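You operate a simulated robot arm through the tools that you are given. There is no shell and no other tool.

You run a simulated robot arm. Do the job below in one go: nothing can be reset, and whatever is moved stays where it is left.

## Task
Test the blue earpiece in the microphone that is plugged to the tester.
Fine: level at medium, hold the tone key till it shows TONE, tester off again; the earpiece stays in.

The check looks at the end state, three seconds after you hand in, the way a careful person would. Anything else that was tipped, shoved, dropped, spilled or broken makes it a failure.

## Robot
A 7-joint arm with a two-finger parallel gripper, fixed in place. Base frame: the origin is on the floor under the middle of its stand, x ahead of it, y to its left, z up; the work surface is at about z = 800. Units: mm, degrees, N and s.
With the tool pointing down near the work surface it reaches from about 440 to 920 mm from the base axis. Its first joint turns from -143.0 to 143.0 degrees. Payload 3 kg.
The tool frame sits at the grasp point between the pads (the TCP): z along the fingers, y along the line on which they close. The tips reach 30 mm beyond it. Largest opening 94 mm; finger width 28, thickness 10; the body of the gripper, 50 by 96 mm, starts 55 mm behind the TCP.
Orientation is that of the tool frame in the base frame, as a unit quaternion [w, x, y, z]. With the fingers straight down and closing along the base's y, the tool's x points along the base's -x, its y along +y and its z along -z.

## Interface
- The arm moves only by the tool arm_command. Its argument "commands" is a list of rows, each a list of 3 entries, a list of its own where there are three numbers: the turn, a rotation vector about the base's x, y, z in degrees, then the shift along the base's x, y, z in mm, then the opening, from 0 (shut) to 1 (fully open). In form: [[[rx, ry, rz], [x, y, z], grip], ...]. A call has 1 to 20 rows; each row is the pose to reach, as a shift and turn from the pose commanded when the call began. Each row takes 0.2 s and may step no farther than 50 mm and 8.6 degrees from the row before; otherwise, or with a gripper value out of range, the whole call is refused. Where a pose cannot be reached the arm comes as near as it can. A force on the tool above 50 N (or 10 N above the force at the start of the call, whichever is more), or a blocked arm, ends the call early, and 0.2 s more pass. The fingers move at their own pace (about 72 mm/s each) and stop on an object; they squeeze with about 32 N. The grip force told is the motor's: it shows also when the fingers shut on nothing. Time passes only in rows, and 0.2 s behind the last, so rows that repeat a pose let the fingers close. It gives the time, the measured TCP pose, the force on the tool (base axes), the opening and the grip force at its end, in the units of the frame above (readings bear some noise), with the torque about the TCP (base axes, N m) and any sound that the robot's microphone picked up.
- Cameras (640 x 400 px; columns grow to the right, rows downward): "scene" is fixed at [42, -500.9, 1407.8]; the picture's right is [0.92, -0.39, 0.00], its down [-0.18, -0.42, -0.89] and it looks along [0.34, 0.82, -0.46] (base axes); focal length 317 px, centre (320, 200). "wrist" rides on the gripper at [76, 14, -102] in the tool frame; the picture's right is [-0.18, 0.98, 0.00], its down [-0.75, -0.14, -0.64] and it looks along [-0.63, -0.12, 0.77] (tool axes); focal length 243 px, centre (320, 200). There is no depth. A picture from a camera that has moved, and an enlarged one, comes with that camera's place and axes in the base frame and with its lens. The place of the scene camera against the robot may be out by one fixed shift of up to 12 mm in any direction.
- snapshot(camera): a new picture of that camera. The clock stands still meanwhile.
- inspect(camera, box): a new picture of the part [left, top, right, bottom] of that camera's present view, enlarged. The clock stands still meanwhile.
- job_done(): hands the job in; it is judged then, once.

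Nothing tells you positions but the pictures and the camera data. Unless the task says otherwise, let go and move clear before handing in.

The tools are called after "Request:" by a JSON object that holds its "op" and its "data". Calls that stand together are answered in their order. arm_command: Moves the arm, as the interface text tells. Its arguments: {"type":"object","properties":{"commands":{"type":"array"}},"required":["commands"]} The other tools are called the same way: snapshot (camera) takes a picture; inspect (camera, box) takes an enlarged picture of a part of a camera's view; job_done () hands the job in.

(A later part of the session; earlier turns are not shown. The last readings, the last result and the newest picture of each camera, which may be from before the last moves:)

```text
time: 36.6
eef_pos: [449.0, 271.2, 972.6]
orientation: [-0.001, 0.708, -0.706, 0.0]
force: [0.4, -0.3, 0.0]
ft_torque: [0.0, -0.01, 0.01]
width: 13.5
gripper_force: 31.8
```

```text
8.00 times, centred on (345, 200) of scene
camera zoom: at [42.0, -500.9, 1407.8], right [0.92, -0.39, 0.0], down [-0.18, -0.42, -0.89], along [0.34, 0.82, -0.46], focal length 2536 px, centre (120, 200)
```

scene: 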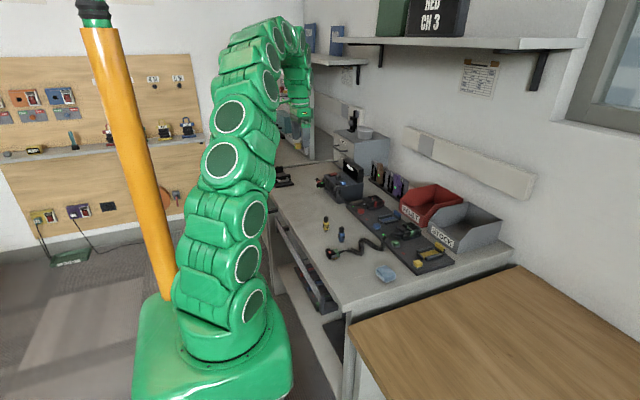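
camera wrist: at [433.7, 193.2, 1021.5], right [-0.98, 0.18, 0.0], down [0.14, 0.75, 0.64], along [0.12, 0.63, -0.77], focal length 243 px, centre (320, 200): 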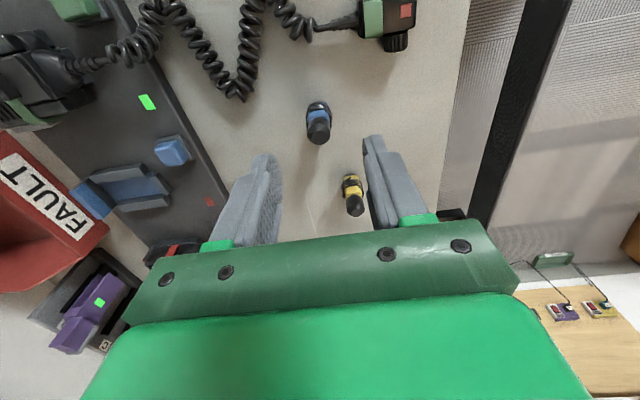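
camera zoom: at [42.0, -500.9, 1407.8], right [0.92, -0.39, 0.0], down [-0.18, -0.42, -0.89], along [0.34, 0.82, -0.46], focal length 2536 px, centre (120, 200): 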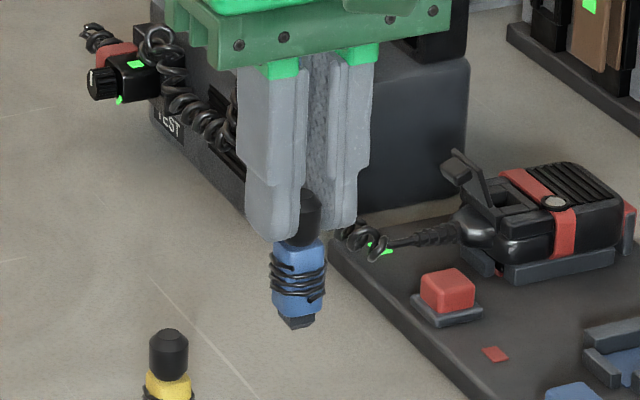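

The earpiece hangs straight in the grip, with its plug bottom about 72 mm below the TCP. I'll carry it at this height to above the socket.

Request:
{"op": "arm_command", "data": {"commands": [[[0, 0, 0], [15, 12, 2], 0.1], [[0, 0, 0], [45, 36, 3], 0.1], [[0, 0, 0], [78, 62, 3], 0.1], [[0, 0, 0], [112, 90, 3], 0.1], [[0, 0, 0], [145, 117, 3], 0.1], [[0, 0, 0], [172, 138, 0], 0.1], [[0, 0, 0], [184.3, 148.2, 0], 0.1], [[0, 0, 0], [184.3, 148.2, 0], 0.1]]}}

Request:
{"op": "inspect", "data": {"camera": "wrist", "box": [270, 80, 370, 210]}}

Request:
{"op": "inspect", "data": {"camera": "scene", "box": [352, 170, 397, 210]}}

```text
time: 38.4
eef_pos: [633.8, 418.8, 972.4]
orientation: [-0.002, 0.707, -0.707, 0.001]
force: [0.5, -0.1, -0.3]
ft_torque: [0.01, -0.02, 0.01]
width: 13.3
gripper_force: 32.0
```

```text
3.08 times, centred on (320, 145) of wrist
camera zoom: at [618.9, 341.2, 1075.1], right [-0.98, 0.18, 0.0], down [0.14, 0.75, 0.64], along [0.12, 0.63, -0.77], focal length 746 px, centre (320, 369)
```

zoom: 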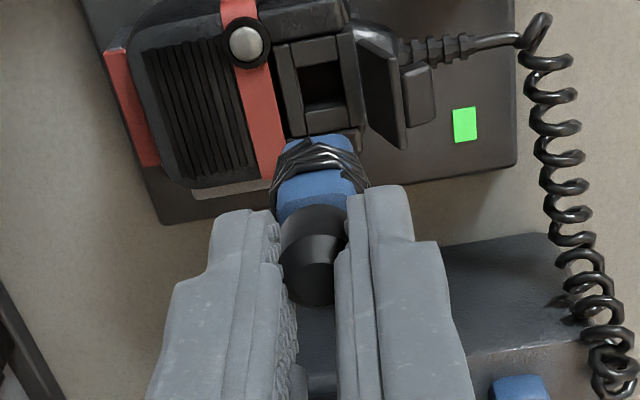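

```text
10.00 times, centred on (374, 190) of scene
camera zoom: at [42.0, -500.9, 1407.8], right [0.92, -0.39, 0.0], down [-0.18, -0.42, -0.89], along [0.34, 0.82, -0.46], focal length 3170 px, centre (-225, 300)
```

zoom: 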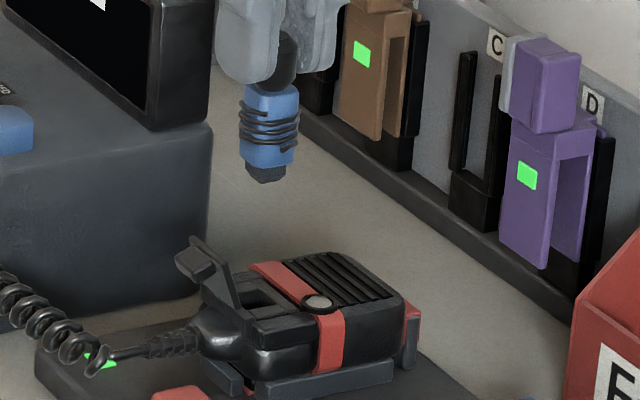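

The earpiece is above the socket. I'll zoom in from here to measure the socket precisely.

Request:
{"op": "inspect", "data": {"camera": "wrist", "box": [305, 90, 345, 130]}}

Request:
{"op": "inspect", "data": {"camera": "wrist", "box": [300, 120, 350, 180]}}

Request:
{"op": "inspect", "data": {"camera": "scene", "box": [365, 180, 385, 205]}}

```text
10.00 times, centred on (325, 110) of wrist
camera zoom: at [618.9, 341.2, 1075.1], right [-0.98, 0.18, 0.0], down [0.14, 0.75, 0.64], along [0.12, 0.63, -0.77], focal length 2426 px, centre (270, 1100)
```

zoom: 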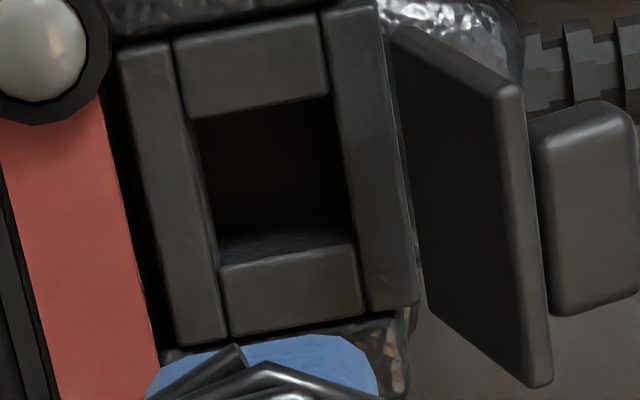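

```text
6.67 times, centred on (325, 150) of wrist
camera zoom: at [618.9, 341.2, 1075.1], right [-0.98, 0.18, 0.0], down [0.14, 0.75, 0.64], along [0.12, 0.63, -0.77], focal length 1618 px, centre (287, 533)
```

zoom: 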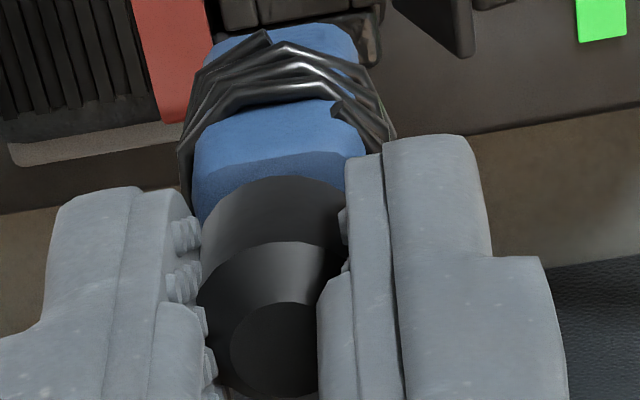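

```text
16.00 times, centred on (375, 192) of scene
camera zoom: at [42.0, -500.9, 1407.8], right [0.92, -0.39, 0.0], down [-0.18, -0.42, -0.89], along [0.34, 0.82, -0.46], focal length 5072 px, centre (-560, 320)
```

zoom: 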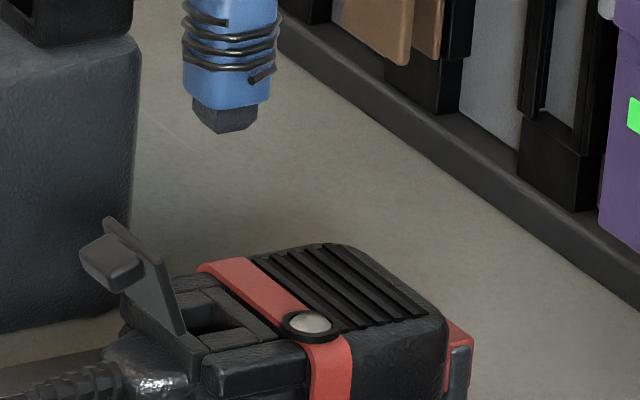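

The socket centre measures (633.0, 419.4), and the earpiece is now at about (633.3, 417.8). I'll shift by that difference and lower it to just above the collar, then re-check from both cameras.

Request:
{"op": "arm_command", "data": {"commands": [[[0, 0, 0], [-0.3, 1.6, 0], 0.1], [[0, 0, 0], [-0.3, 1.6, -15], 0.1], [[0, 0, 0], [-0.3, 1.6, -30], 0.1], [[0, 0, 0], [-0.3, 1.6, -40], 0.1], [[0, 0, 0], [-0.3, 1.6, -46], 0.1], [[0, 0, 0], [-0.3, 1.6, -46], 0.1]]}}

Request:
{"op": "inspect", "data": {"camera": "wrist", "box": [300, 90, 350, 150]}}

Request:
{"op": "inspect", "data": {"camera": "scene", "box": [360, 185, 385, 207]}}

```text
time: 39.8
eef_pos: [635.0, 421.2, 927.6]
orientation: [0.001, -0.707, 0.707, -0.001]
force: [0.8, -0.2, 0.3]
ft_torque: [-0.01, 0.0, 0.0]
width: 13.4
gripper_force: 31.3
```

```text
6.67 times, centred on (325, 120) of wrist
camera zoom: at [618.6, 343.5, 1029.6], right [-0.98, 0.18, 0.0], down [0.14, 0.75, 0.64], along [0.12, 0.63, -0.77], focal length 1618 px, centre (287, 733)
```

zoom: 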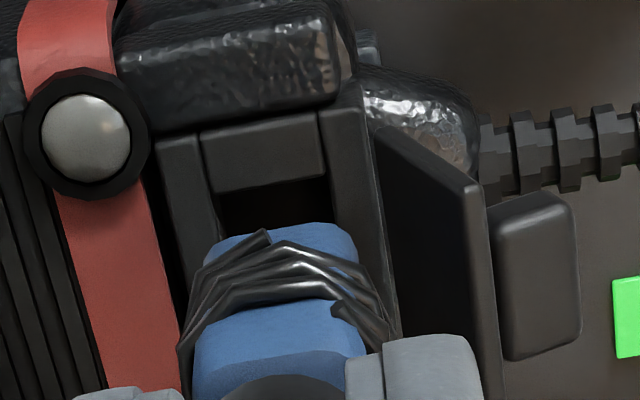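

```text
16.00 times, centred on (372, 196) of scene
camera zoom: at [42.0, -500.9, 1407.8], right [0.92, -0.39, 0.0], down [-0.18, -0.42, -0.89], along [0.34, 0.82, -0.46], focal length 5072 px, centre (-520, 264)
```

zoom: 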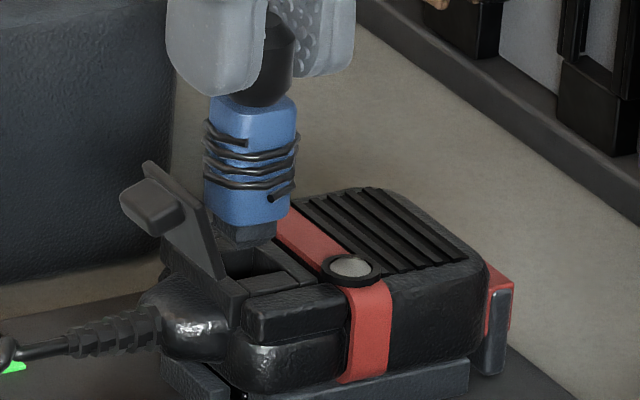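

The plug is about 7 mm above the collar and looks aligned to well under a millimetre. I'll make a small correction and lower in small steps, watching the force.

Request:
{"op": "arm_command", "data": {"commands": [[[0, 0, 0], [0.3, -0.4, 0], 0.1], [[0, 0, 0], [0.3, -0.4, -2], 0.1], [[0, 0, 0], [0.3, -0.4, -4], 0.1], [[0, 0, 0], [0.3, -0.4, -6], 0.1], [[0, 0, 0], [0.3, -0.4, -7], 0.1], [[0, 0, 0], [0.3, -0.4, -8], 0.1]]}}

Request:
{"op": "inspect", "data": {"camera": "wrist", "box": [300, 90, 350, 150]}}

Request:
{"op": "inspect", "data": {"camera": "scene", "box": [360, 185, 385, 207]}}

```text
time: 41.2
eef_pos: [634.1, 419.0, 917.6]
orientation: [-0.001, 0.707, -0.707, 0.001]
force: [-0.8, 0.5, 0.2]
ft_torque: [-0.01, 0.0, -0.01]
width: 13.3
gripper_force: 32.0
```

```text
6.67 times, centred on (325, 120) of wrist
camera zoom: at [618.6, 342.2, 1020.9], right [-0.98, 0.18, 0.0], down [0.14, 0.75, 0.64], along [0.12, 0.63, -0.77], focal length 1618 px, centre (287, 733)
```

zoom: 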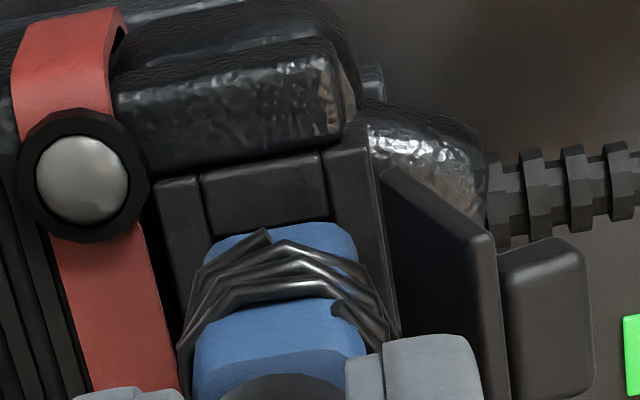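

```text
16.00 times, centred on (372, 196) of scene
camera zoom: at [42.0, -500.9, 1407.8], right [0.92, -0.39, 0.0], down [-0.18, -0.42, -0.89], along [0.34, 0.82, -0.46], focal length 5072 px, centre (-520, 264)
```

zoom: 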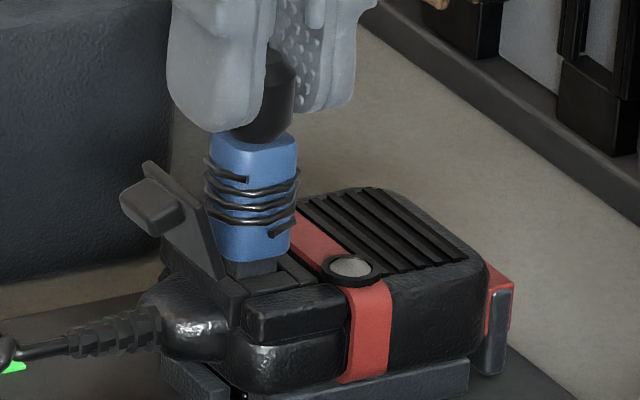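

No contact force yet, and the plug is at the rim and appears to be entering. I'll continue down 1 mm at a time.

Request:
{"op": "arm_command", "data": {"commands": [[[0, 0, 0], [0, 0, -1], 0.1], [[0, 0, 0], [0, 0, -2], 0.1], [[0, 0, 0], [0, 0, -3], 0.1], [[0, 0, 0], [0, 0, -3], 0.1]]}}

Request:
{"op": "inspect", "data": {"camera": "wrist", "box": [300, 90, 350, 150]}}

Request:
{"op": "inspect", "data": {"camera": "scene", "box": [360, 185, 385, 207]}}

```text
time: 42.2
eef_pos: [633.8, 419.7, 916.3]
orientation: [-0.001, 0.708, -0.706, 0.001]
force: [0.0, 0.3, -0.5]
ft_torque: [0.0, 0.01, -0.03]
width: 13.3
gripper_force: 32.6
```

```text
6.67 times, centred on (325, 120) of wrist
camera zoom: at [618.4, 342.4, 1018.4], right [-0.98, 0.18, 0.0], down [0.14, 0.75, 0.64], along [0.12, 0.63, -0.77], focal length 1618 px, centre (287, 733)
```

zoom: 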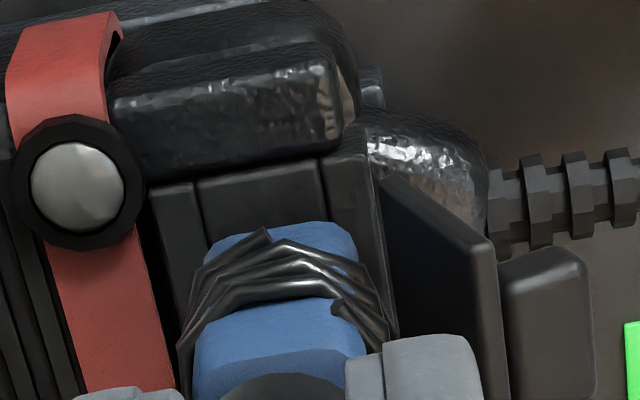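

```text
16.00 times, centred on (372, 196) of scene
camera zoom: at [42.0, -500.9, 1407.8], right [0.92, -0.39, 0.0], down [-0.18, -0.42, -0.89], along [0.34, 0.82, -0.46], focal length 5072 px, centre (-520, 264)
```

zoom: 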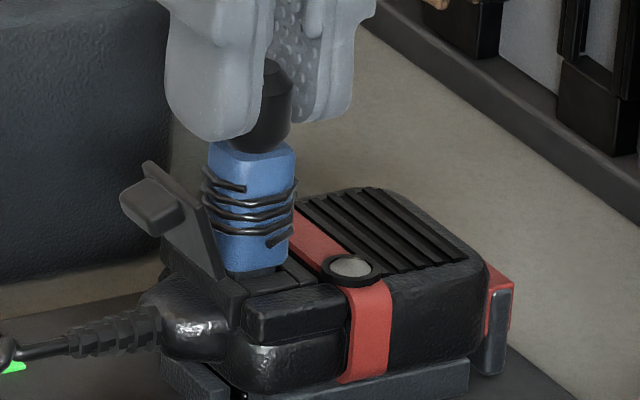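

It's inside the hole with no resistance. I'll keep lowering gently until it seats.

Request:
{"op": "arm_command", "data": {"commands": [[[0, 0, 0], [0, 0, -1], 0.1], [[0, 0, 0], [0, 0, -2], 0.1], [[0, 0, 0], [0, 0, -3], 0.1], [[0, 0, 0], [0, 0, -3], 0.1]]}}

Request:
{"op": "inspect", "data": {"camera": "scene", "box": [360, 185, 385, 207]}}

```text
time: 43.2
eef_pos: [634.3, 419.1, 913.1]
orientation: [0.002, -0.707, 0.707, -0.001]
force: [-2.5, 0.3, 18.0]
ft_torque: [-0.09, -0.07, 0.02]
width: 13.2
gripper_force: 32.2
```

```text
16.00 times, centred on (372, 196) of scene
camera zoom: at [42.0, -500.9, 1407.8], right [0.92, -0.39, 0.0], down [-0.18, -0.42, -0.89], along [0.34, 0.82, -0.46], focal length 5072 px, centre (-520, 264)
```

zoom: 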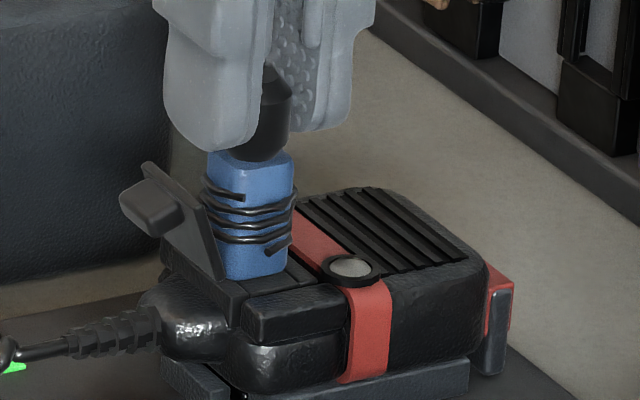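

An 18 N upward force now shows it has reached resistance. I'll check closely whether the body is flush on the collar.

Request:
{"op": "inspect", "data": {"camera": "scene", "box": [364, 192, 380, 204]}}

Request:
{"op": "inspect", "data": {"camera": "wrist", "box": [310, 110, 340, 135]}}

Request:
{"op": "snapshot", "data": {"camera": "wrist"}}

```text
16.00 times, centred on (372, 198) of scene
camera zoom: at [42.0, -500.9, 1407.8], right [0.92, -0.39, 0.0], down [-0.18, -0.42, -0.89], along [0.34, 0.82, -0.46], focal length 5072 px, centre (-512, 232)
```

zoom: 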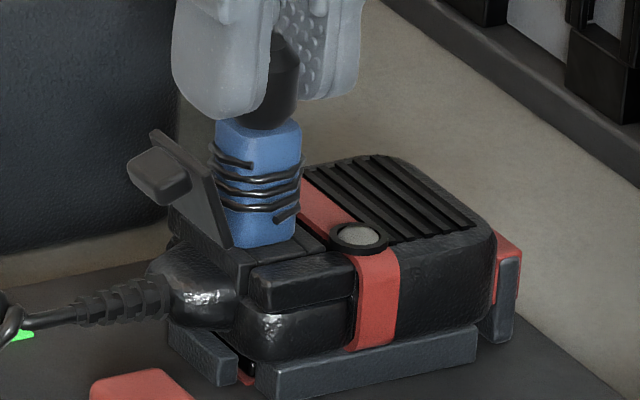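

```text
16.00 times, centred on (325, 122) of wrist
camera zoom: at [618.3, 342.6, 1015.7], right [-0.98, 0.18, 0.0], down [0.14, 0.75, 0.64], along [0.12, 0.63, -0.77], focal length 3882 px, centre (240, 1440)
```

zoom: 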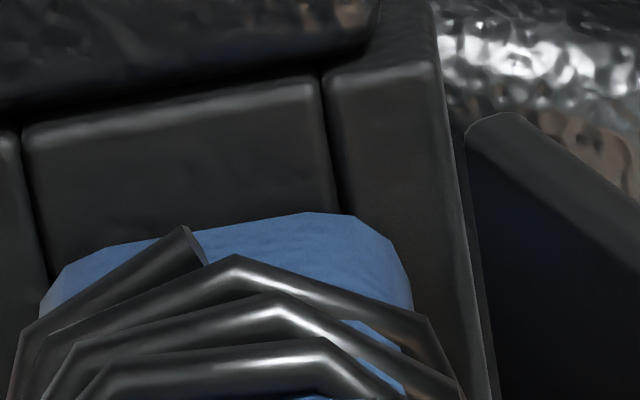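

```text
taken
camera wrist: at [618.3, 342.6, 1015.7], right [-0.98, 0.18, 0.0], down [0.14, 0.75, 0.64], along [0.12, 0.63, -0.77], focal length 243 px, centre (320, 200)
```

wrist: 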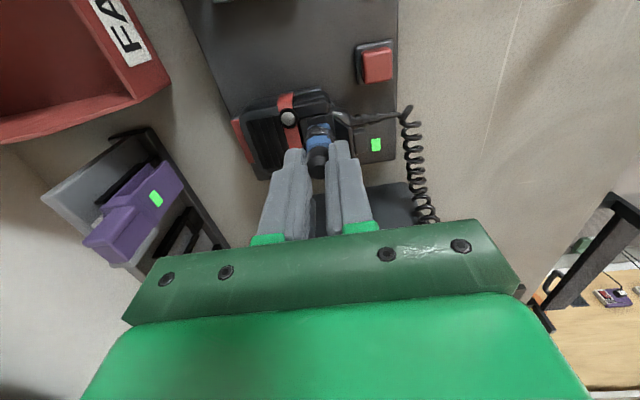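

The body looks flush with the collar. I'll press 1 mm more to make sure it's fully home.

Request:
{"op": "arm_command", "data": {"commands": [[[0, 0, 0], [0, 0, -0.5], 0.1], [[0, 0, 0], [0, 0, -1], 0.1], [[0, 0, 0], [0, 0, -1], 0.1]]}}

Request:
{"op": "inspect", "data": {"camera": "scene", "box": [360, 185, 385, 207]}}

```text
time: 44.0
eef_pos: [632.3, 419.7, 913.6]
orientation: [-0.002, 0.707, -0.707, 0.001]
force: [-3.1, -0.9, 25.1]
ft_torque: [0.02, 0.05, 0.02]
width: 13.6
gripper_force: 32.2
```

```text
16.00 times, centred on (372, 196) of scene
camera zoom: at [42.0, -500.9, 1407.8], right [0.92, -0.39, 0.0], down [-0.18, -0.42, -0.89], along [0.34, 0.82, -0.46], focal length 5072 px, centre (-520, 264)
```

zoom: 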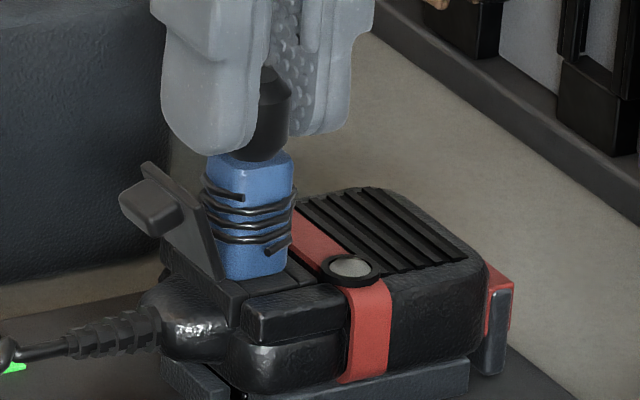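

It's seated and doesn't move further. I'll unload the vertical force, open the fingers and rise clear.

Request:
{"op": "arm_command", "data": {"commands": [[[0, 0, 0], [0, 0, 1], 0.1], [[0, 0, 0], [0, 0, 1.5], 0.15], [[0, 0, 0], [0, 0, 1.5], 0.25], [[0, 0, 0], [0, 0, 1.5], 0.4], [[0, 0, 0], [0, 0, 1.5], 0.4]]}}

Request:
{"op": "arm_command", "data": {"commands": [[[0, 0, 0], [0, 0, 10], 0.4], [[0, 0, 0], [0, 0, 30], 0.4], [[0, 0, 0], [0, 0, 55], 0.4], [[0, 0, 0], [0, -20, 75], 0.4], [[0, 0, 0], [0, -50, 80], 0.4]]}}

Request:
{"op": "snapshot", "data": {"camera": "wrist"}}

Request:
{"op": "inspect", "data": {"camera": "scene", "box": [355, 175, 395, 207]}}

```text
time: 45.2
eef_pos: [632.3, 419.8, 912.5]
orientation: [0.0, -0.707, 0.707, 0.0]
force: [-0.6, -1.1, -0.5]
ft_torque: [0.01, 0.02, 0.02]
width: 37.8
gripper_force: 0.0
```

```text
time: 46.4
eef_pos: [634.2, 369.5, 991.3]
orientation: [0.0, 0.708, -0.707, 0.001]
force: [0.1, -0.3, -0.2]
ft_torque: [0.0, 0.03, -0.01]
width: 37.3
gripper_force: 0.1
```

```text
taken
camera wrist: at [617.6, 292.7, 1096.1], right [-0.98, 0.18, 0.0], down [0.14, 0.75, 0.64], along [0.12, 0.63, -0.77], focal length 243 px, centre (320, 200)
```

wrist: 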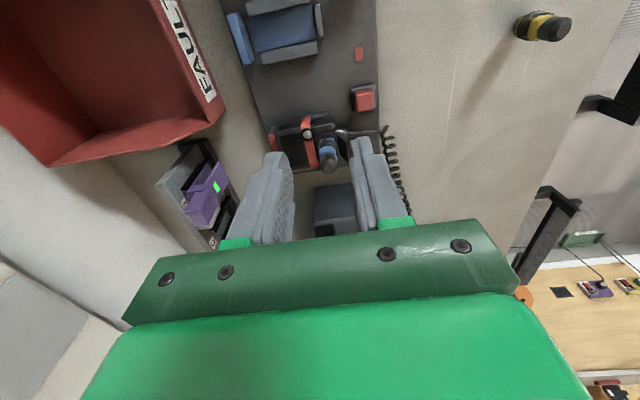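

```text
12.50 times, centred on (375, 191) of scene
camera zoom: at [42.0, -500.9, 1407.8], right [0.92, -0.39, 0.0], down [-0.18, -0.42, -0.89], along [0.34, 0.82, -0.46], focal length 3962 px, centre (-368, 312)
```

zoom: 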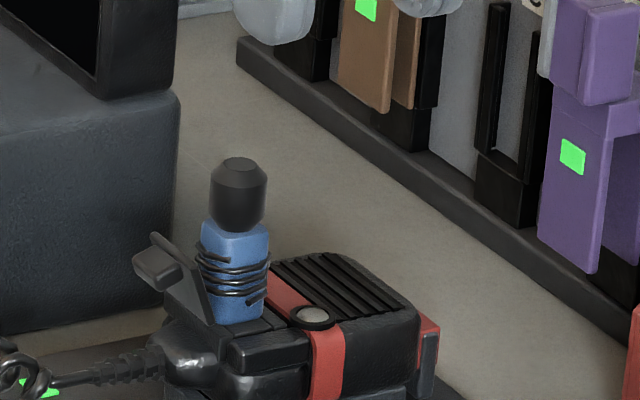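

The earpiece stands upright in the plugged-in microphone. Next comes the tester, so I'll move to a yaw of 0° in front of it for a close look at the rocker, knob, key and display.

Request:
{"op": "arm_command", "data": {"commands": [[[0, 0, -8.2], [-20, 5, 15], 0.4], [[0, 0, -16.4], [-45, 15, 30], 0.4], [[0, 0, -24.6], [-70, 30, 45], 0.4], [[0, 0, -32.8], [-95, 50, 55], 0.4], [[0, 0, -41], [-120, 70, 60], 0.4], [[0, 0, -49.2], [-140, 95, 60], 0.3], [[0, 0, -57.4], [-155, 120, 60], 0.2], [[0, 0, -65.6], [-165, 150, 60], 0.1], [[0, 0, -73.8], [-175, 180, 60], 0], [[0, 0, -82], [-180, 210, 60], 0], [[0, 0, -90], [-185, 235, 60], 0]]}}

Request:
{"op": "snapshot", "data": {"camera": "wrist"}}

Request:
{"op": "inspect", "data": {"camera": "wrist", "box": [240, 100, 400, 240]}}

```text
time: 48.8
eef_pos: [448.8, 603.8, 1052.2]
orientation: [0.001, 0.0, 1.0, -0.001]
force: [0.4, -0.4, 0.4]
ft_torque: [0.02, -0.03, 0.02]
width: 0.0
gripper_force: 31.8
```

```text
taken
camera wrist: at [372.0, 617.6, 1153.7], right [0.18, 0.98, 0.0], down [0.75, -0.14, 0.64], along [0.63, -0.12, -0.77], focal length 243 px, centre (320, 200)
```

wrist: 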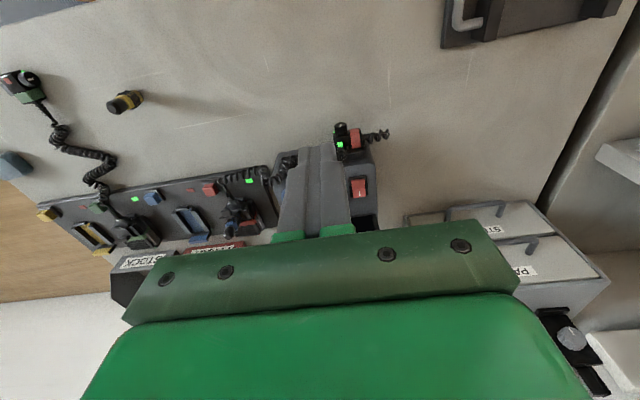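

```text
2.86 times, centred on (320, 170) of wrist
camera zoom: at [372.0, 617.6, 1153.7], right [0.18, 0.98, 0.0], down [0.75, -0.14, 0.64], along [0.63, -0.12, -0.77], focal length 693 px, centre (320, 286)
```

zoom: 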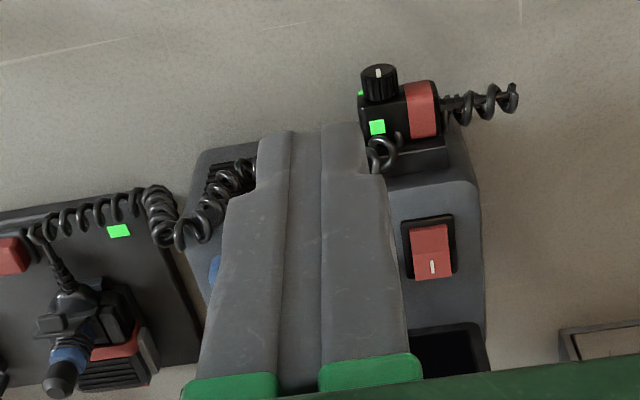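

Request:
{"op": "arm_command", "data": {"commands": [[[0, 0, 0], [-10, 0, 0], 1], [[0, 0, 0], [-20, 0, 0], 1], [[0, 0, 0], [-20, 0, 0], 1], [[0, 0, 0], [-20, 0, 0], 1]]}}

Request:
{"op": "inspect", "data": {"camera": "wrist", "box": [260, 110, 410, 230]}}

Request:
{"op": "inspect", "data": {"camera": "wrist", "box": [340, 155, 390, 205]}}

Request:
{"op": "inspect", "data": {"camera": "wrist", "box": [290, 160, 350, 210]}}

Request:
{"op": "inspect", "data": {"camera": "scene", "box": [330, 150, 370, 190]}}

```text
time: 49.8
eef_pos: [428.7, 603.9, 1051.8]
orientation: [0.001, -0.001, 1.0, -0.001]
force: [0.1, -0.9, -0.2]
ft_torque: [-0.02, 0.02, -0.01]
width: 94.3
gripper_force: 0.0
```

```text
3.33 times, centred on (335, 170) of wrist
camera zoom: at [351.4, 617.3, 1154.6], right [0.18, 0.98, 0.0], down [0.75, -0.14, 0.64], along [0.63, -0.12, -0.77], focal length 809 px, centre (270, 300)
```

zoom: 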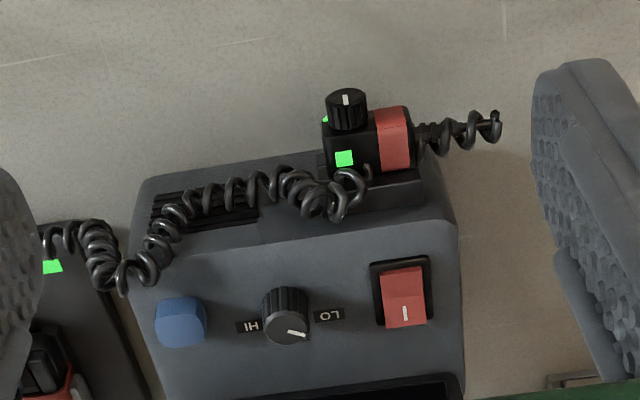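

```text
8.00 times, centred on (365, 180) of wrist
camera zoom: at [351.4, 617.3, 1154.6], right [0.18, 0.98, 0.0], down [0.75, -0.14, 0.64], along [0.63, -0.12, -0.77], focal length 1941 px, centre (-40, 360)
```

zoom: 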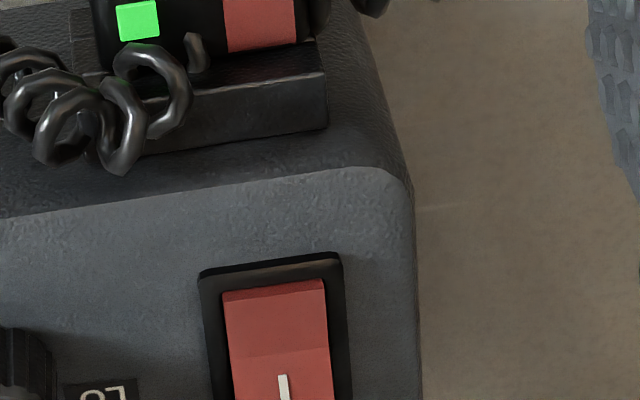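

```text
8.00 times, centred on (320, 185) of wrist
camera zoom: at [351.4, 617.3, 1154.6], right [0.18, 0.98, 0.0], down [0.75, -0.14, 0.64], along [0.63, -0.12, -0.77], focal length 1941 px, centre (320, 320)
```

zoom: 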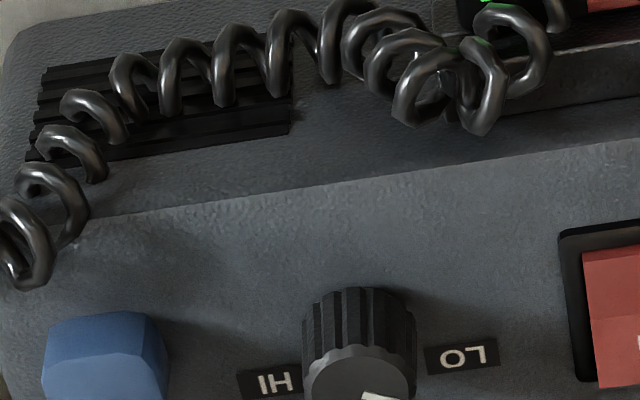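

```text
10.00 times, centred on (350, 170) of scene
camera zoom: at [42.0, -500.9, 1407.8], right [0.92, -0.39, 0.0], down [-0.18, -0.42, -0.89], along [0.34, 0.82, -0.46], focal length 3170 px, centre (20, 500)
```

zoom: 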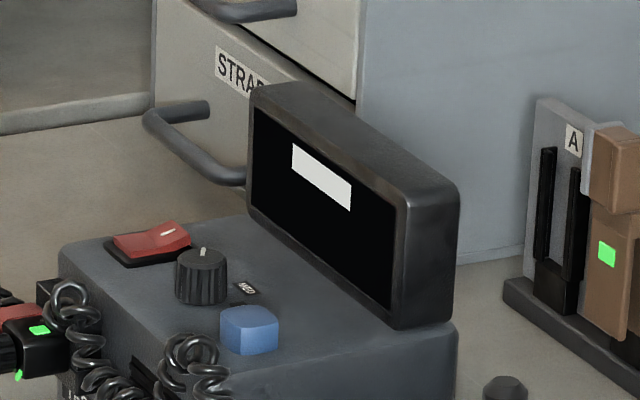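

Request:
{"op": "inspect", "data": {"camera": "scene", "box": [348, 164, 374, 184]}}

Request:
{"op": "inspect", "data": {"camera": "scene", "box": [355, 155, 390, 180]}}

Request:
{"op": "inspect", "data": {"camera": "scene", "box": [340, 168, 370, 190]}}

Request:
{"op": "inspect", "data": {"camera": "wrist", "box": [345, 180, 385, 215]}}

Request:
{"op": "inspect", "data": {"camera": "wrist", "box": [290, 185, 350, 225]}}

```text
16.00 times, centred on (361, 174) of scene
camera zoom: at [42.0, -500.9, 1407.8], right [0.92, -0.39, 0.0], down [-0.18, -0.42, -0.89], along [0.34, 0.82, -0.46], focal length 5072 px, centre (-336, 616)
```

zoom: 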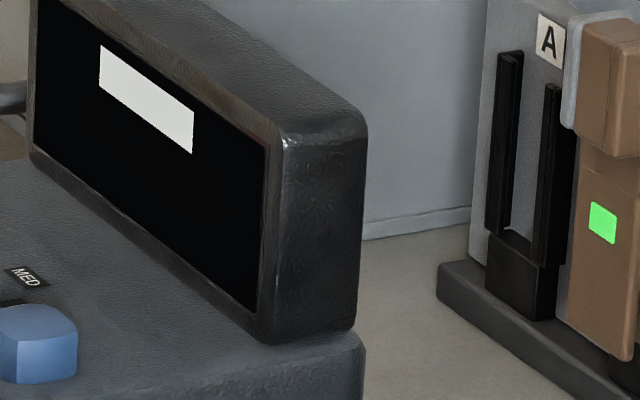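

```text
16.00 times, centred on (372, 168) of scene
camera zoom: at [42.0, -500.9, 1407.8], right [0.92, -0.39, 0.0], down [-0.18, -0.42, -0.89], along [0.34, 0.82, -0.46], focal length 5072 px, centre (-520, 720)
```

zoom: 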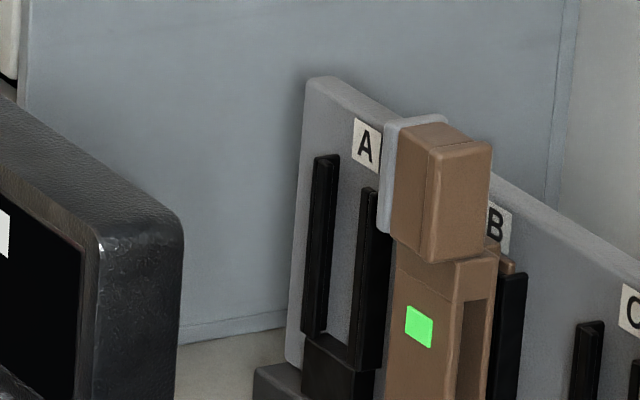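

```text
16.00 times, centred on (355, 179) of scene
camera zoom: at [42.0, -500.9, 1407.8], right [0.92, -0.39, 0.0], down [-0.18, -0.42, -0.89], along [0.34, 0.82, -0.46], focal length 5072 px, centre (-240, 536)
```

zoom: 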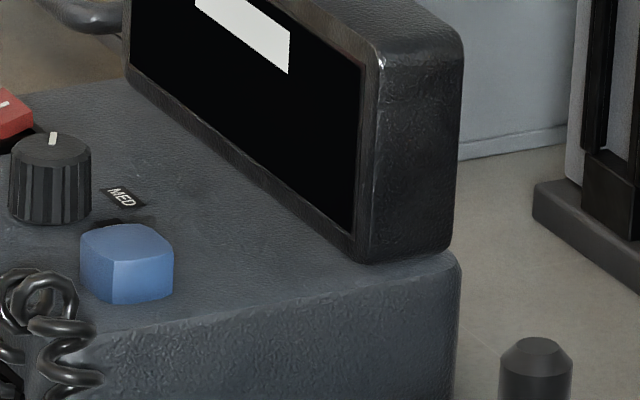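

```text
11.43 times, centred on (365, 198) of wrist
camera zoom: at [351.4, 617.3, 1154.6], right [0.18, 0.98, 0.0], down [0.75, -0.14, 0.64], along [0.63, -0.12, -0.77], focal length 2773 px, centre (-194, 229)
```

zoom: 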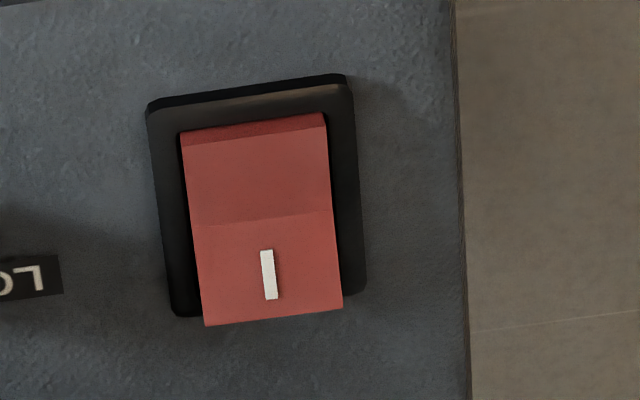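

```text
10.00 times, centred on (320, 205) of wrist
camera zoom: at [351.4, 617.3, 1154.6], right [0.18, 0.98, 0.0], down [0.75, -0.14, 0.64], along [0.63, -0.12, -0.77], focal length 2426 px, centre (320, 150)
```

zoom: 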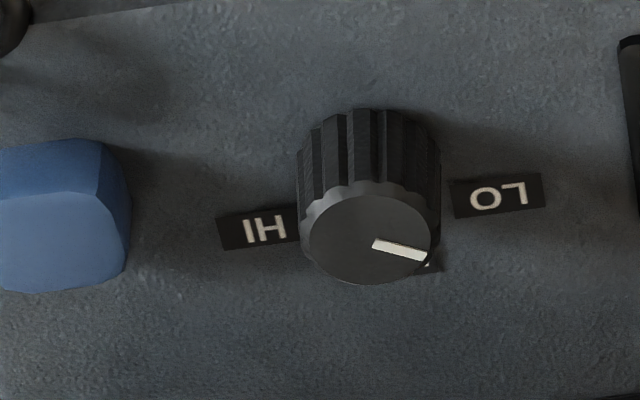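

The tester's top is flat at z≈877. The knob is at (584, 581) with its pointer at LO, about 57–60° from MED, which lies on the +x side. The blue key is near (583, 533) and the rocker near (586, 633), whose raised "I" half means off. I'll set the knob first, approaching from above at yaw +30°.

Request:
{"op": "arm_command", "data": {"commands": [[[0, 0, 7.5], [30, -5, 0], 0.5], [[0, 0, 15], [65, -10, 0], 0.4], [[0, 0, 22.5], [100, -16, 0], 0.38], [[0, 0, 30], [132, -21, -5], 0.38], [[0, 0, 30], [155.8, -23.1, -30], 0.38], [[0, 0, 30], [155.8, -23.1, -60], 0.38], [[0, 0, 30], [155.8, -23.1, -90], 0.38], [[0, 0, 30], [155.8, -23.1, -90], 0.38]]}}

Request:
{"op": "snapshot", "data": {"camera": "wrist"}}

Request:
{"op": "inspect", "data": {"camera": "wrist", "box": [250, 60, 410, 220]}}

Request:
{"op": "inspect", "data": {"camera": "scene", "box": [325, 150, 375, 190]}}

```text
time: 51.6
eef_pos: [585.0, 583.3, 961.3]
orientation: [0.001, -0.26, 0.966, -0.001]
force: [0.1, -0.4, -0.4]
ft_torque: [0.03, -0.01, -0.01]
width: 35.6
gripper_force: 0.2
```

```text
taken
camera wrist: at [510.2, 556.6, 1063.3], right [-0.33, 0.94, 0.0], down [0.72, 0.26, 0.64], along [0.61, 0.21, -0.77], focal length 243 px, centre (320, 200)
```

wrist: 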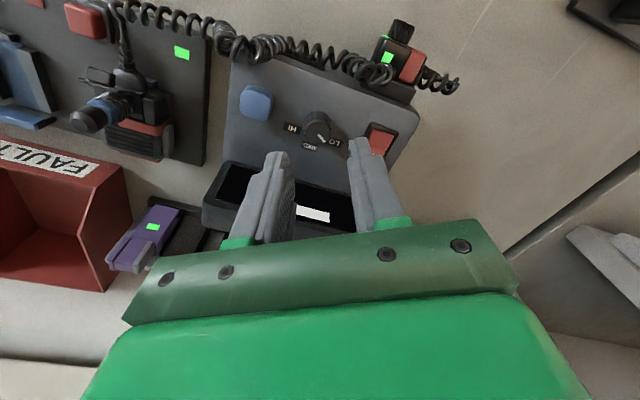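

```text
2.50 times, centred on (330, 140) of wrist
camera zoom: at [510.2, 556.6, 1063.3], right [-0.33, 0.94, 0.0], down [0.72, 0.26, 0.64], along [0.61, 0.21, -0.77], focal length 606 px, centre (295, 350)
```

zoom: 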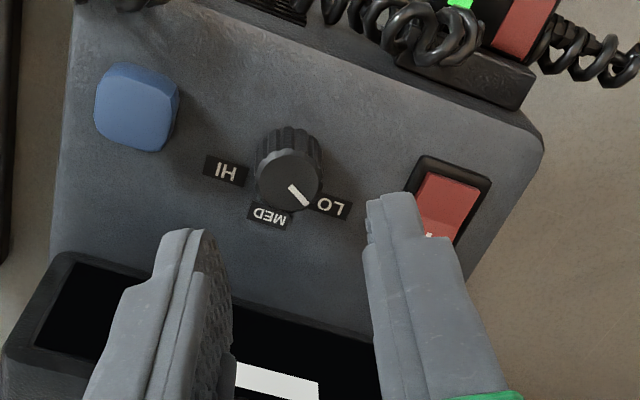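

```text
10.00 times, centred on (350, 170) of scene
camera zoom: at [42.0, -500.9, 1407.8], right [0.92, -0.39, 0.0], down [-0.18, -0.42, -0.89], along [0.34, 0.82, -0.46], focal length 3170 px, centre (20, 500)
```

zoom: 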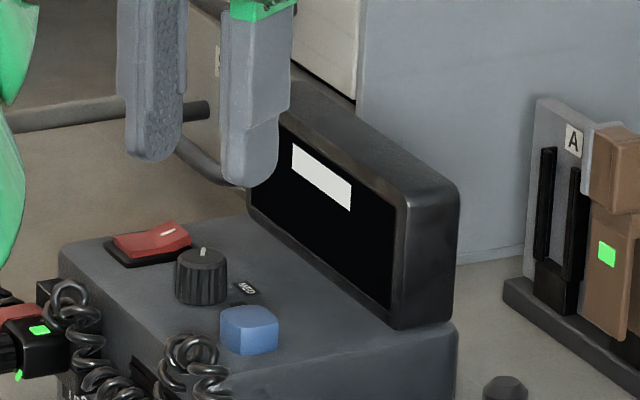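

From here the pointer clearly points at LO. My TCP is about 2.5 mm too far in +y, so I'll correct that and lower part of the way, then check.

Request:
{"op": "arm_command", "data": {"commands": [[[0, 0, 0], [-0.2, -2.5, -5], 0.38], [[0, 0, 0], [-0.2, -2.5, -20], 0.38], [[0, 0, 0], [-0.2, -2.5, -30], 0.38], [[0, 0, 0], [-0.2, -2.5, -30], 0.38]]}}

Request:
{"op": "inspect", "data": {"camera": "wrist", "box": [250, 60, 410, 220]}}

Request:
{"op": "inspect", "data": {"camera": "scene", "box": [325, 150, 375, 190]}}

```text
time: 52.6
eef_pos: [583.4, 578.8, 931.1]
orientation: [0.002, -0.26, 0.966, -0.001]
force: [-0.3, 0.2, 0.0]
ft_torque: [0.01, 0.01, -0.02]
width: 35.7
gripper_force: 0.0
```

```text
2.50 times, centred on (330, 140) of wrist
camera zoom: at [509.5, 552.8, 1034.3], right [-0.33, 0.94, 0.0], down [0.72, 0.26, 0.64], along [0.61, 0.21, -0.77], focal length 606 px, centre (295, 350)
```

zoom: 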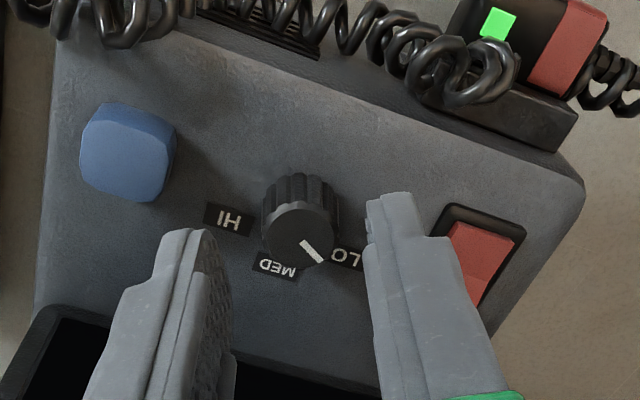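

```text
10.00 times, centred on (350, 170) of scene
camera zoom: at [42.0, -500.9, 1407.8], right [0.92, -0.39, 0.0], down [-0.18, -0.42, -0.89], along [0.34, 0.82, -0.46], focal length 3170 px, centre (20, 500)
```

zoom: 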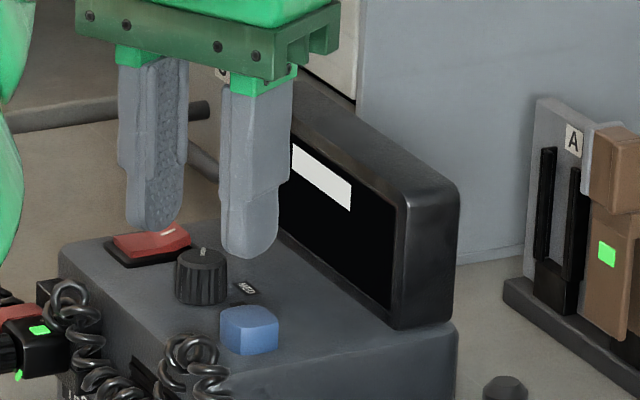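

The fingers straddle the knob well. I'll descend around it and close.

Request:
{"op": "arm_command", "data": {"commands": [[[0, 0, 0], [0.5, 1, -8], 0.38], [[0, 0, 0], [0.5, 1, -16], 0.38], [[0, 0, 0], [0.5, 1, -21.5], 0.38], [[0, 0, 0], [0.5, 1, -21.5], 0.38]]}}

Request:
{"op": "inspect", "data": {"camera": "wrist", "box": [250, 60, 410, 220]}}

Request:
{"op": "inspect", "data": {"camera": "scene", "box": [325, 150, 375, 190]}}

```text
time: 53.6
eef_pos: [583.9, 579.9, 910.1]
orientation: [0.0, -0.26, 0.966, -0.001]
force: [0.5, -0.2, -0.3]
ft_torque: [-0.01, 0.01, -0.03]
width: 35.6
gripper_force: 0.0
```

```text
2.50 times, centred on (330, 140) of wrist
camera zoom: at [509.5, 554.2, 1013.3], right [-0.33, 0.94, 0.0], down [0.72, 0.26, 0.64], along [0.61, 0.21, -0.77], focal length 606 px, centre (295, 350)
```

zoom: 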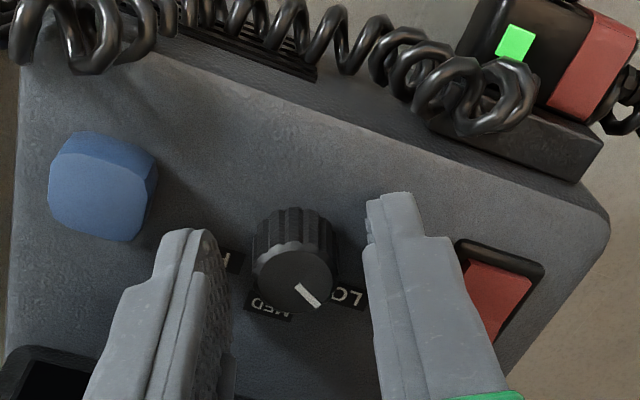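

```text
10.00 times, centred on (350, 170) of scene
camera zoom: at [42.0, -500.9, 1407.8], right [0.92, -0.39, 0.0], down [-0.18, -0.42, -0.89], along [0.34, 0.82, -0.46], focal length 3170 px, centre (20, 500)
```

zoom: 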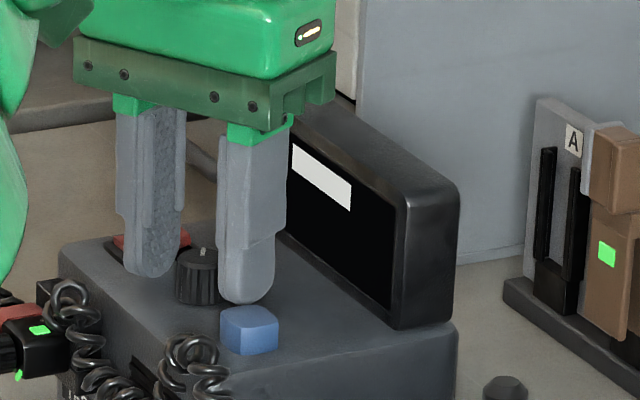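

Request:
{"op": "arm_command", "data": {"commands": [[[0, 0, 0], [0, 0, 0], 0.25], [[0, 0, 0], [0, 0, 0], 0.15], [[0, 0, 0], [0, 0, 0], 0.1], [[0, 0, 0], [0, 0, 0], 0.1]]}}

Request:
{"op": "inspect", "data": {"camera": "wrist", "box": [250, 60, 410, 220]}}

```text
time: 54.6
eef_pos: [583.6, 580.4, 911.2]
orientation: [0.0, -0.26, 0.966, -0.001]
force: [0.7, -3.3, -0.6]
ft_torque: [-0.1, -0.06, 0.01]
width: 20.9
gripper_force: 45.6
```

```text
2.50 times, centred on (330, 140) of wrist
camera zoom: at [509.7, 554.0, 1013.3], right [-0.33, 0.94, 0.0], down [0.72, 0.26, 0.64], along [0.61, 0.21, -0.77], focal length 606 px, centre (295, 350)
```

zoom: 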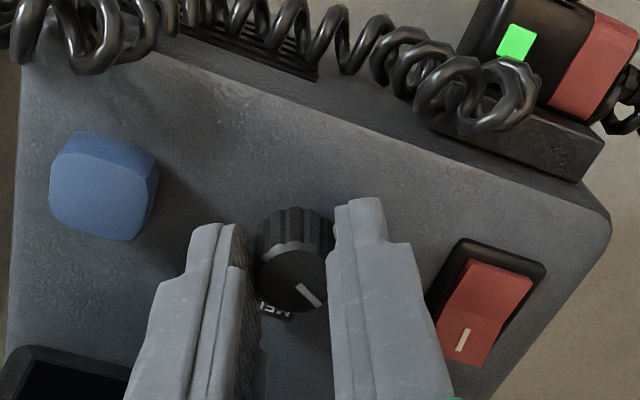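

The knob is gripped at 20.9 mm with little side force. I'll turn it clockwise (−z), 30° at first, and check that the pointer follows.

Request:
{"op": "arm_command", "data": {"commands": [[[0, 0, -7.5], [0, 0, 0], 0.1], [[0, 0, -15], [0, 0, 0], 0.1], [[0, 0, -22.5], [0, 0, 0], 0.1], [[0, 0, -30], [0, 0, 0], 0.1], [[0, 0, -30], [0, 0, 0], 0.1]]}}

Request:
{"op": "inspect", "data": {"camera": "wrist", "box": [250, 60, 410, 220]}}

```text
time: 55.8
eef_pos: [584.1, 582.8, 911.1]
orientation: [0.0, -0.002, 1.0, -0.001]
force: [8.5, 38.1, -24.2]
ft_torque: [1.02, -0.75, 0.07]
width: 21.0
gripper_force: 45.1
```

```text
2.50 times, centred on (330, 140) of wrist
camera zoom: at [506.4, 595.0, 1013.4], right [0.18, 0.98, 0.0], down [0.75, -0.14, 0.64], along [0.63, -0.12, -0.77], focal length 606 px, centre (295, 350)
```

zoom: 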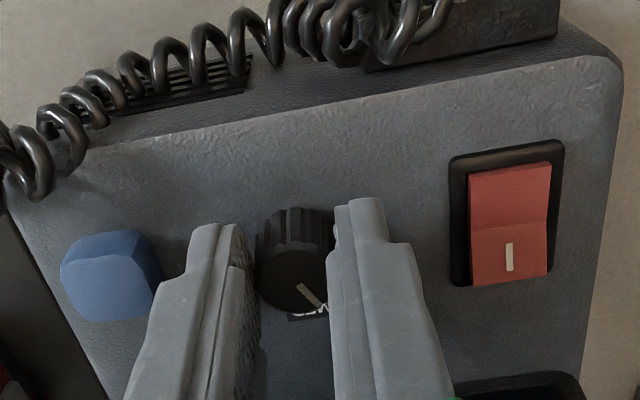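

The knob turns with the gripper, but there's a 38 N side load because my axis is slightly off in y. I'll relieve it by shifting +y a little before continuing.

Request:
{"op": "arm_command", "data": {"commands": [[[0, 0, 0], [0, 0.8, 0], 0.1], [[0, 0, 0], [0.3, 1.5, 0.5], 0.1], [[0, 0, 0], [0.3, 1.5, 0.5], 0.1]]}}

```text
time: 56.6
eef_pos: [585.6, 580.9, 911.0]
orientation: [-0.001, -0.001, 1.0, -0.003]
force: [-12.0, 16.4, -20.6]
ft_torque: [0.47, 0.44, 0.04]
width: 21.2
gripper_force: 45.5
```

Request:
{"op": "arm_command", "data": {"commands": [[[0, 0, 0], [-0.2, 0.6, -0.5], 0.1], [[0, 0, 0], [-0.3, 1.0, -1], 0.1], [[0, 0, 0], [-0.3, 1.0, -1], 0.1]]}}

```text
time: 57.4
eef_pos: [586.2, 582.3, 910.9]
orientation: [0.001, 0.0, 1.0, -0.001]
force: [-21.2, -16.0, -4.8]
ft_torque: [-0.41, -0.02, 0.01]
width: 20.7
gripper_force: 44.7
```

Request:
{"op": "arm_command", "data": {"commands": [[[0, 0, 0], [-0.5, -0.3, 0], 0.1], [[0, 0, 0], [-1.0, -0.5, -0.2], 0.1], [[0, 0, 0], [-1.0, -0.5, -0.2], 0.1]]}}

```text
time: 58.2
eef_pos: [584.9, 581.1, 911.7]
orientation: [0.002, 0.001, 1.0, -0.001]
force: [20.0, -7.2, -9.9]
ft_torque: [-0.31, -0.22, -0.03]
width: 20.7
gripper_force: 45.2
```

Request:
{"op": "arm_command", "data": {"commands": [[[0, 0, 0], [0.5, -0.3, -0.3], 0.1], [[0, 0, -5], [0.5, -0.3, -0.3], 0.1], [[0, 0, -10], [0.5, -0.3, -0.3], 0.1], [[0, 0, -10], [0.5, -0.3, -0.3], 0.1]]}}

```text
time: 59.2
eef_pos: [585.4, 581.4, 911.1]
orientation: [0.001, 0.088, 0.996, 0.0]
force: [31.1, -11.2, 10.6]
ft_torque: [-0.13, -0.49, 0.01]
width: 20.4
gripper_force: 45.1
```

Request:
{"op": "arm_command", "data": {"commands": [[[0, 0, 0], [0.7, -0.4, 0.2], 0.1], [[0, 0, 0], [0.7, -0.4, 0.2], 0.1]]}}

Request:
{"op": "inspect", "data": {"camera": "wrist", "box": [250, 60, 410, 220]}}

```text
time: 59.8
eef_pos: [584.4, 582.6, 910.5]
orientation: [0.001, 0.087, 0.996, -0.002]
force: [30.0, -3.1, 11.6]
ft_torque: [-0.17, -1.19, 0.0]
width: 20.8
gripper_force: 44.7
```

```text
2.50 times, centred on (330, 140) of wrist
camera zoom: at [511.1, 608.2, 1013.5], right [0.35, 0.94, 0.0], down [0.72, -0.27, 0.64], along [0.6, -0.23, -0.77], focal length 606 px, centre (295, 350)
```

zoom: 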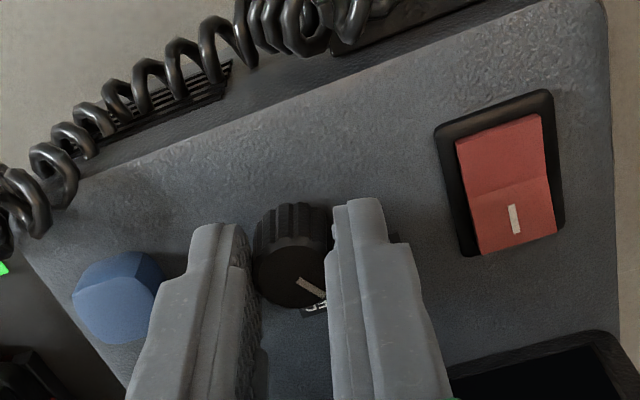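

The knob has turned roughly 40°. To avoid loading the tester sideways, I'll release, check the pointer, and re-centre for the rest.

Request:
{"op": "arm_command", "data": {"commands": [[[0, 0, 0], [0, 0, 0], 0.25], [[0, 0, 0], [0, 0, 0], 0.38], [[0, 0, 0], [0, 0, 0], 0.38]]}}

Request:
{"op": "inspect", "data": {"camera": "wrist", "box": [290, 120, 360, 190]}}

Request:
{"op": "inspect", "data": {"camera": "wrist", "box": [250, 60, 410, 220]}}

Request:
{"op": "inspect", "data": {"camera": "scene", "box": [325, 150, 375, 190]}}

```text
time: 60.6
eef_pos: [584.4, 581.3, 910.7]
orientation: [0.0, 0.086, 0.996, -0.001]
force: [0.6, -0.3, 0.7]
ft_torque: [0.02, 0.01, 0.02]
width: 35.7
gripper_force: 0.1
```

```text
5.71 times, centred on (325, 155) of wrist
camera zoom: at [510.5, 608.2, 1013.0], right [0.35, 0.94, 0.0], down [0.72, -0.27, 0.64], along [0.6, -0.23, -0.77], focal length 1386 px, centre (291, 457)
```

zoom: 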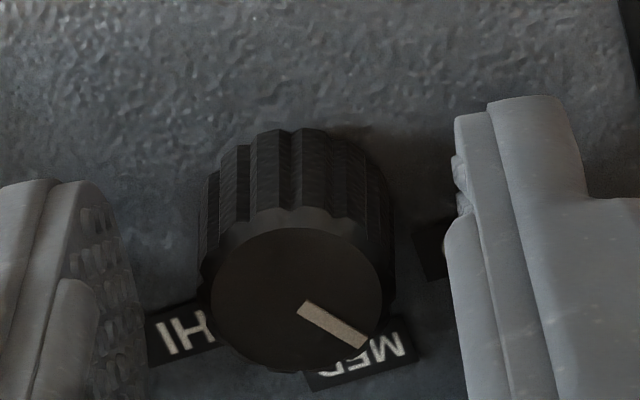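

```text
2.50 times, centred on (330, 140) of wrist
camera zoom: at [510.5, 608.2, 1013.0], right [0.35, 0.94, 0.0], down [0.72, -0.27, 0.64], along [0.6, -0.23, -0.77], focal length 606 px, centre (295, 350)
```

zoom: 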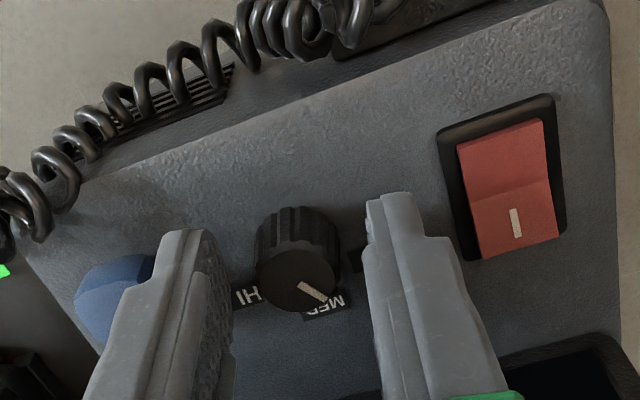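

```text
10.00 times, centred on (350, 170) of scene
camera zoom: at [42.0, -500.9, 1407.8], right [0.92, -0.39, 0.0], down [-0.18, -0.42, -0.89], along [0.34, 0.82, -0.46], focal length 3170 px, centre (20, 500)
```

zoom: 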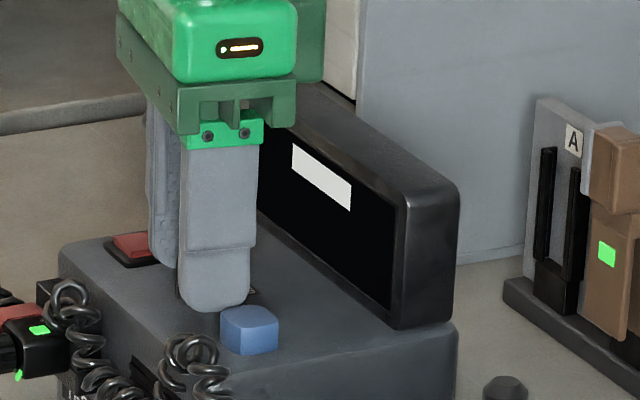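

The pointer is now at about 31° from MED, halfway, and the tester hasn't moved. I'll re-centre on the knob axis, grip again and turn the remaining 31°.

Request:
{"op": "arm_command", "data": {"commands": [[[0, 0, 0], [0.9, -0.3, 0], 0.38], [[0, 0, 0], [0.9, -0.3, -0.5], 0.25], [[0, 0, 0], [0.9, -0.3, -0.5], 0.1], [[0, 0, 0], [0.9, -0.3, -0.5], 0.1], [[0, 0, 0], [0.9, -0.3, -0.5], 0.1]]}}

```text
time: 61.8
eef_pos: [584.7, 581.6, 910.2]
orientation: [0.002, 0.086, 0.996, -0.001]
force: [4.1, 9.5, -2.2]
ft_torque: [0.3, -0.15, 0.0]
width: 20.8
gripper_force: 44.8
```

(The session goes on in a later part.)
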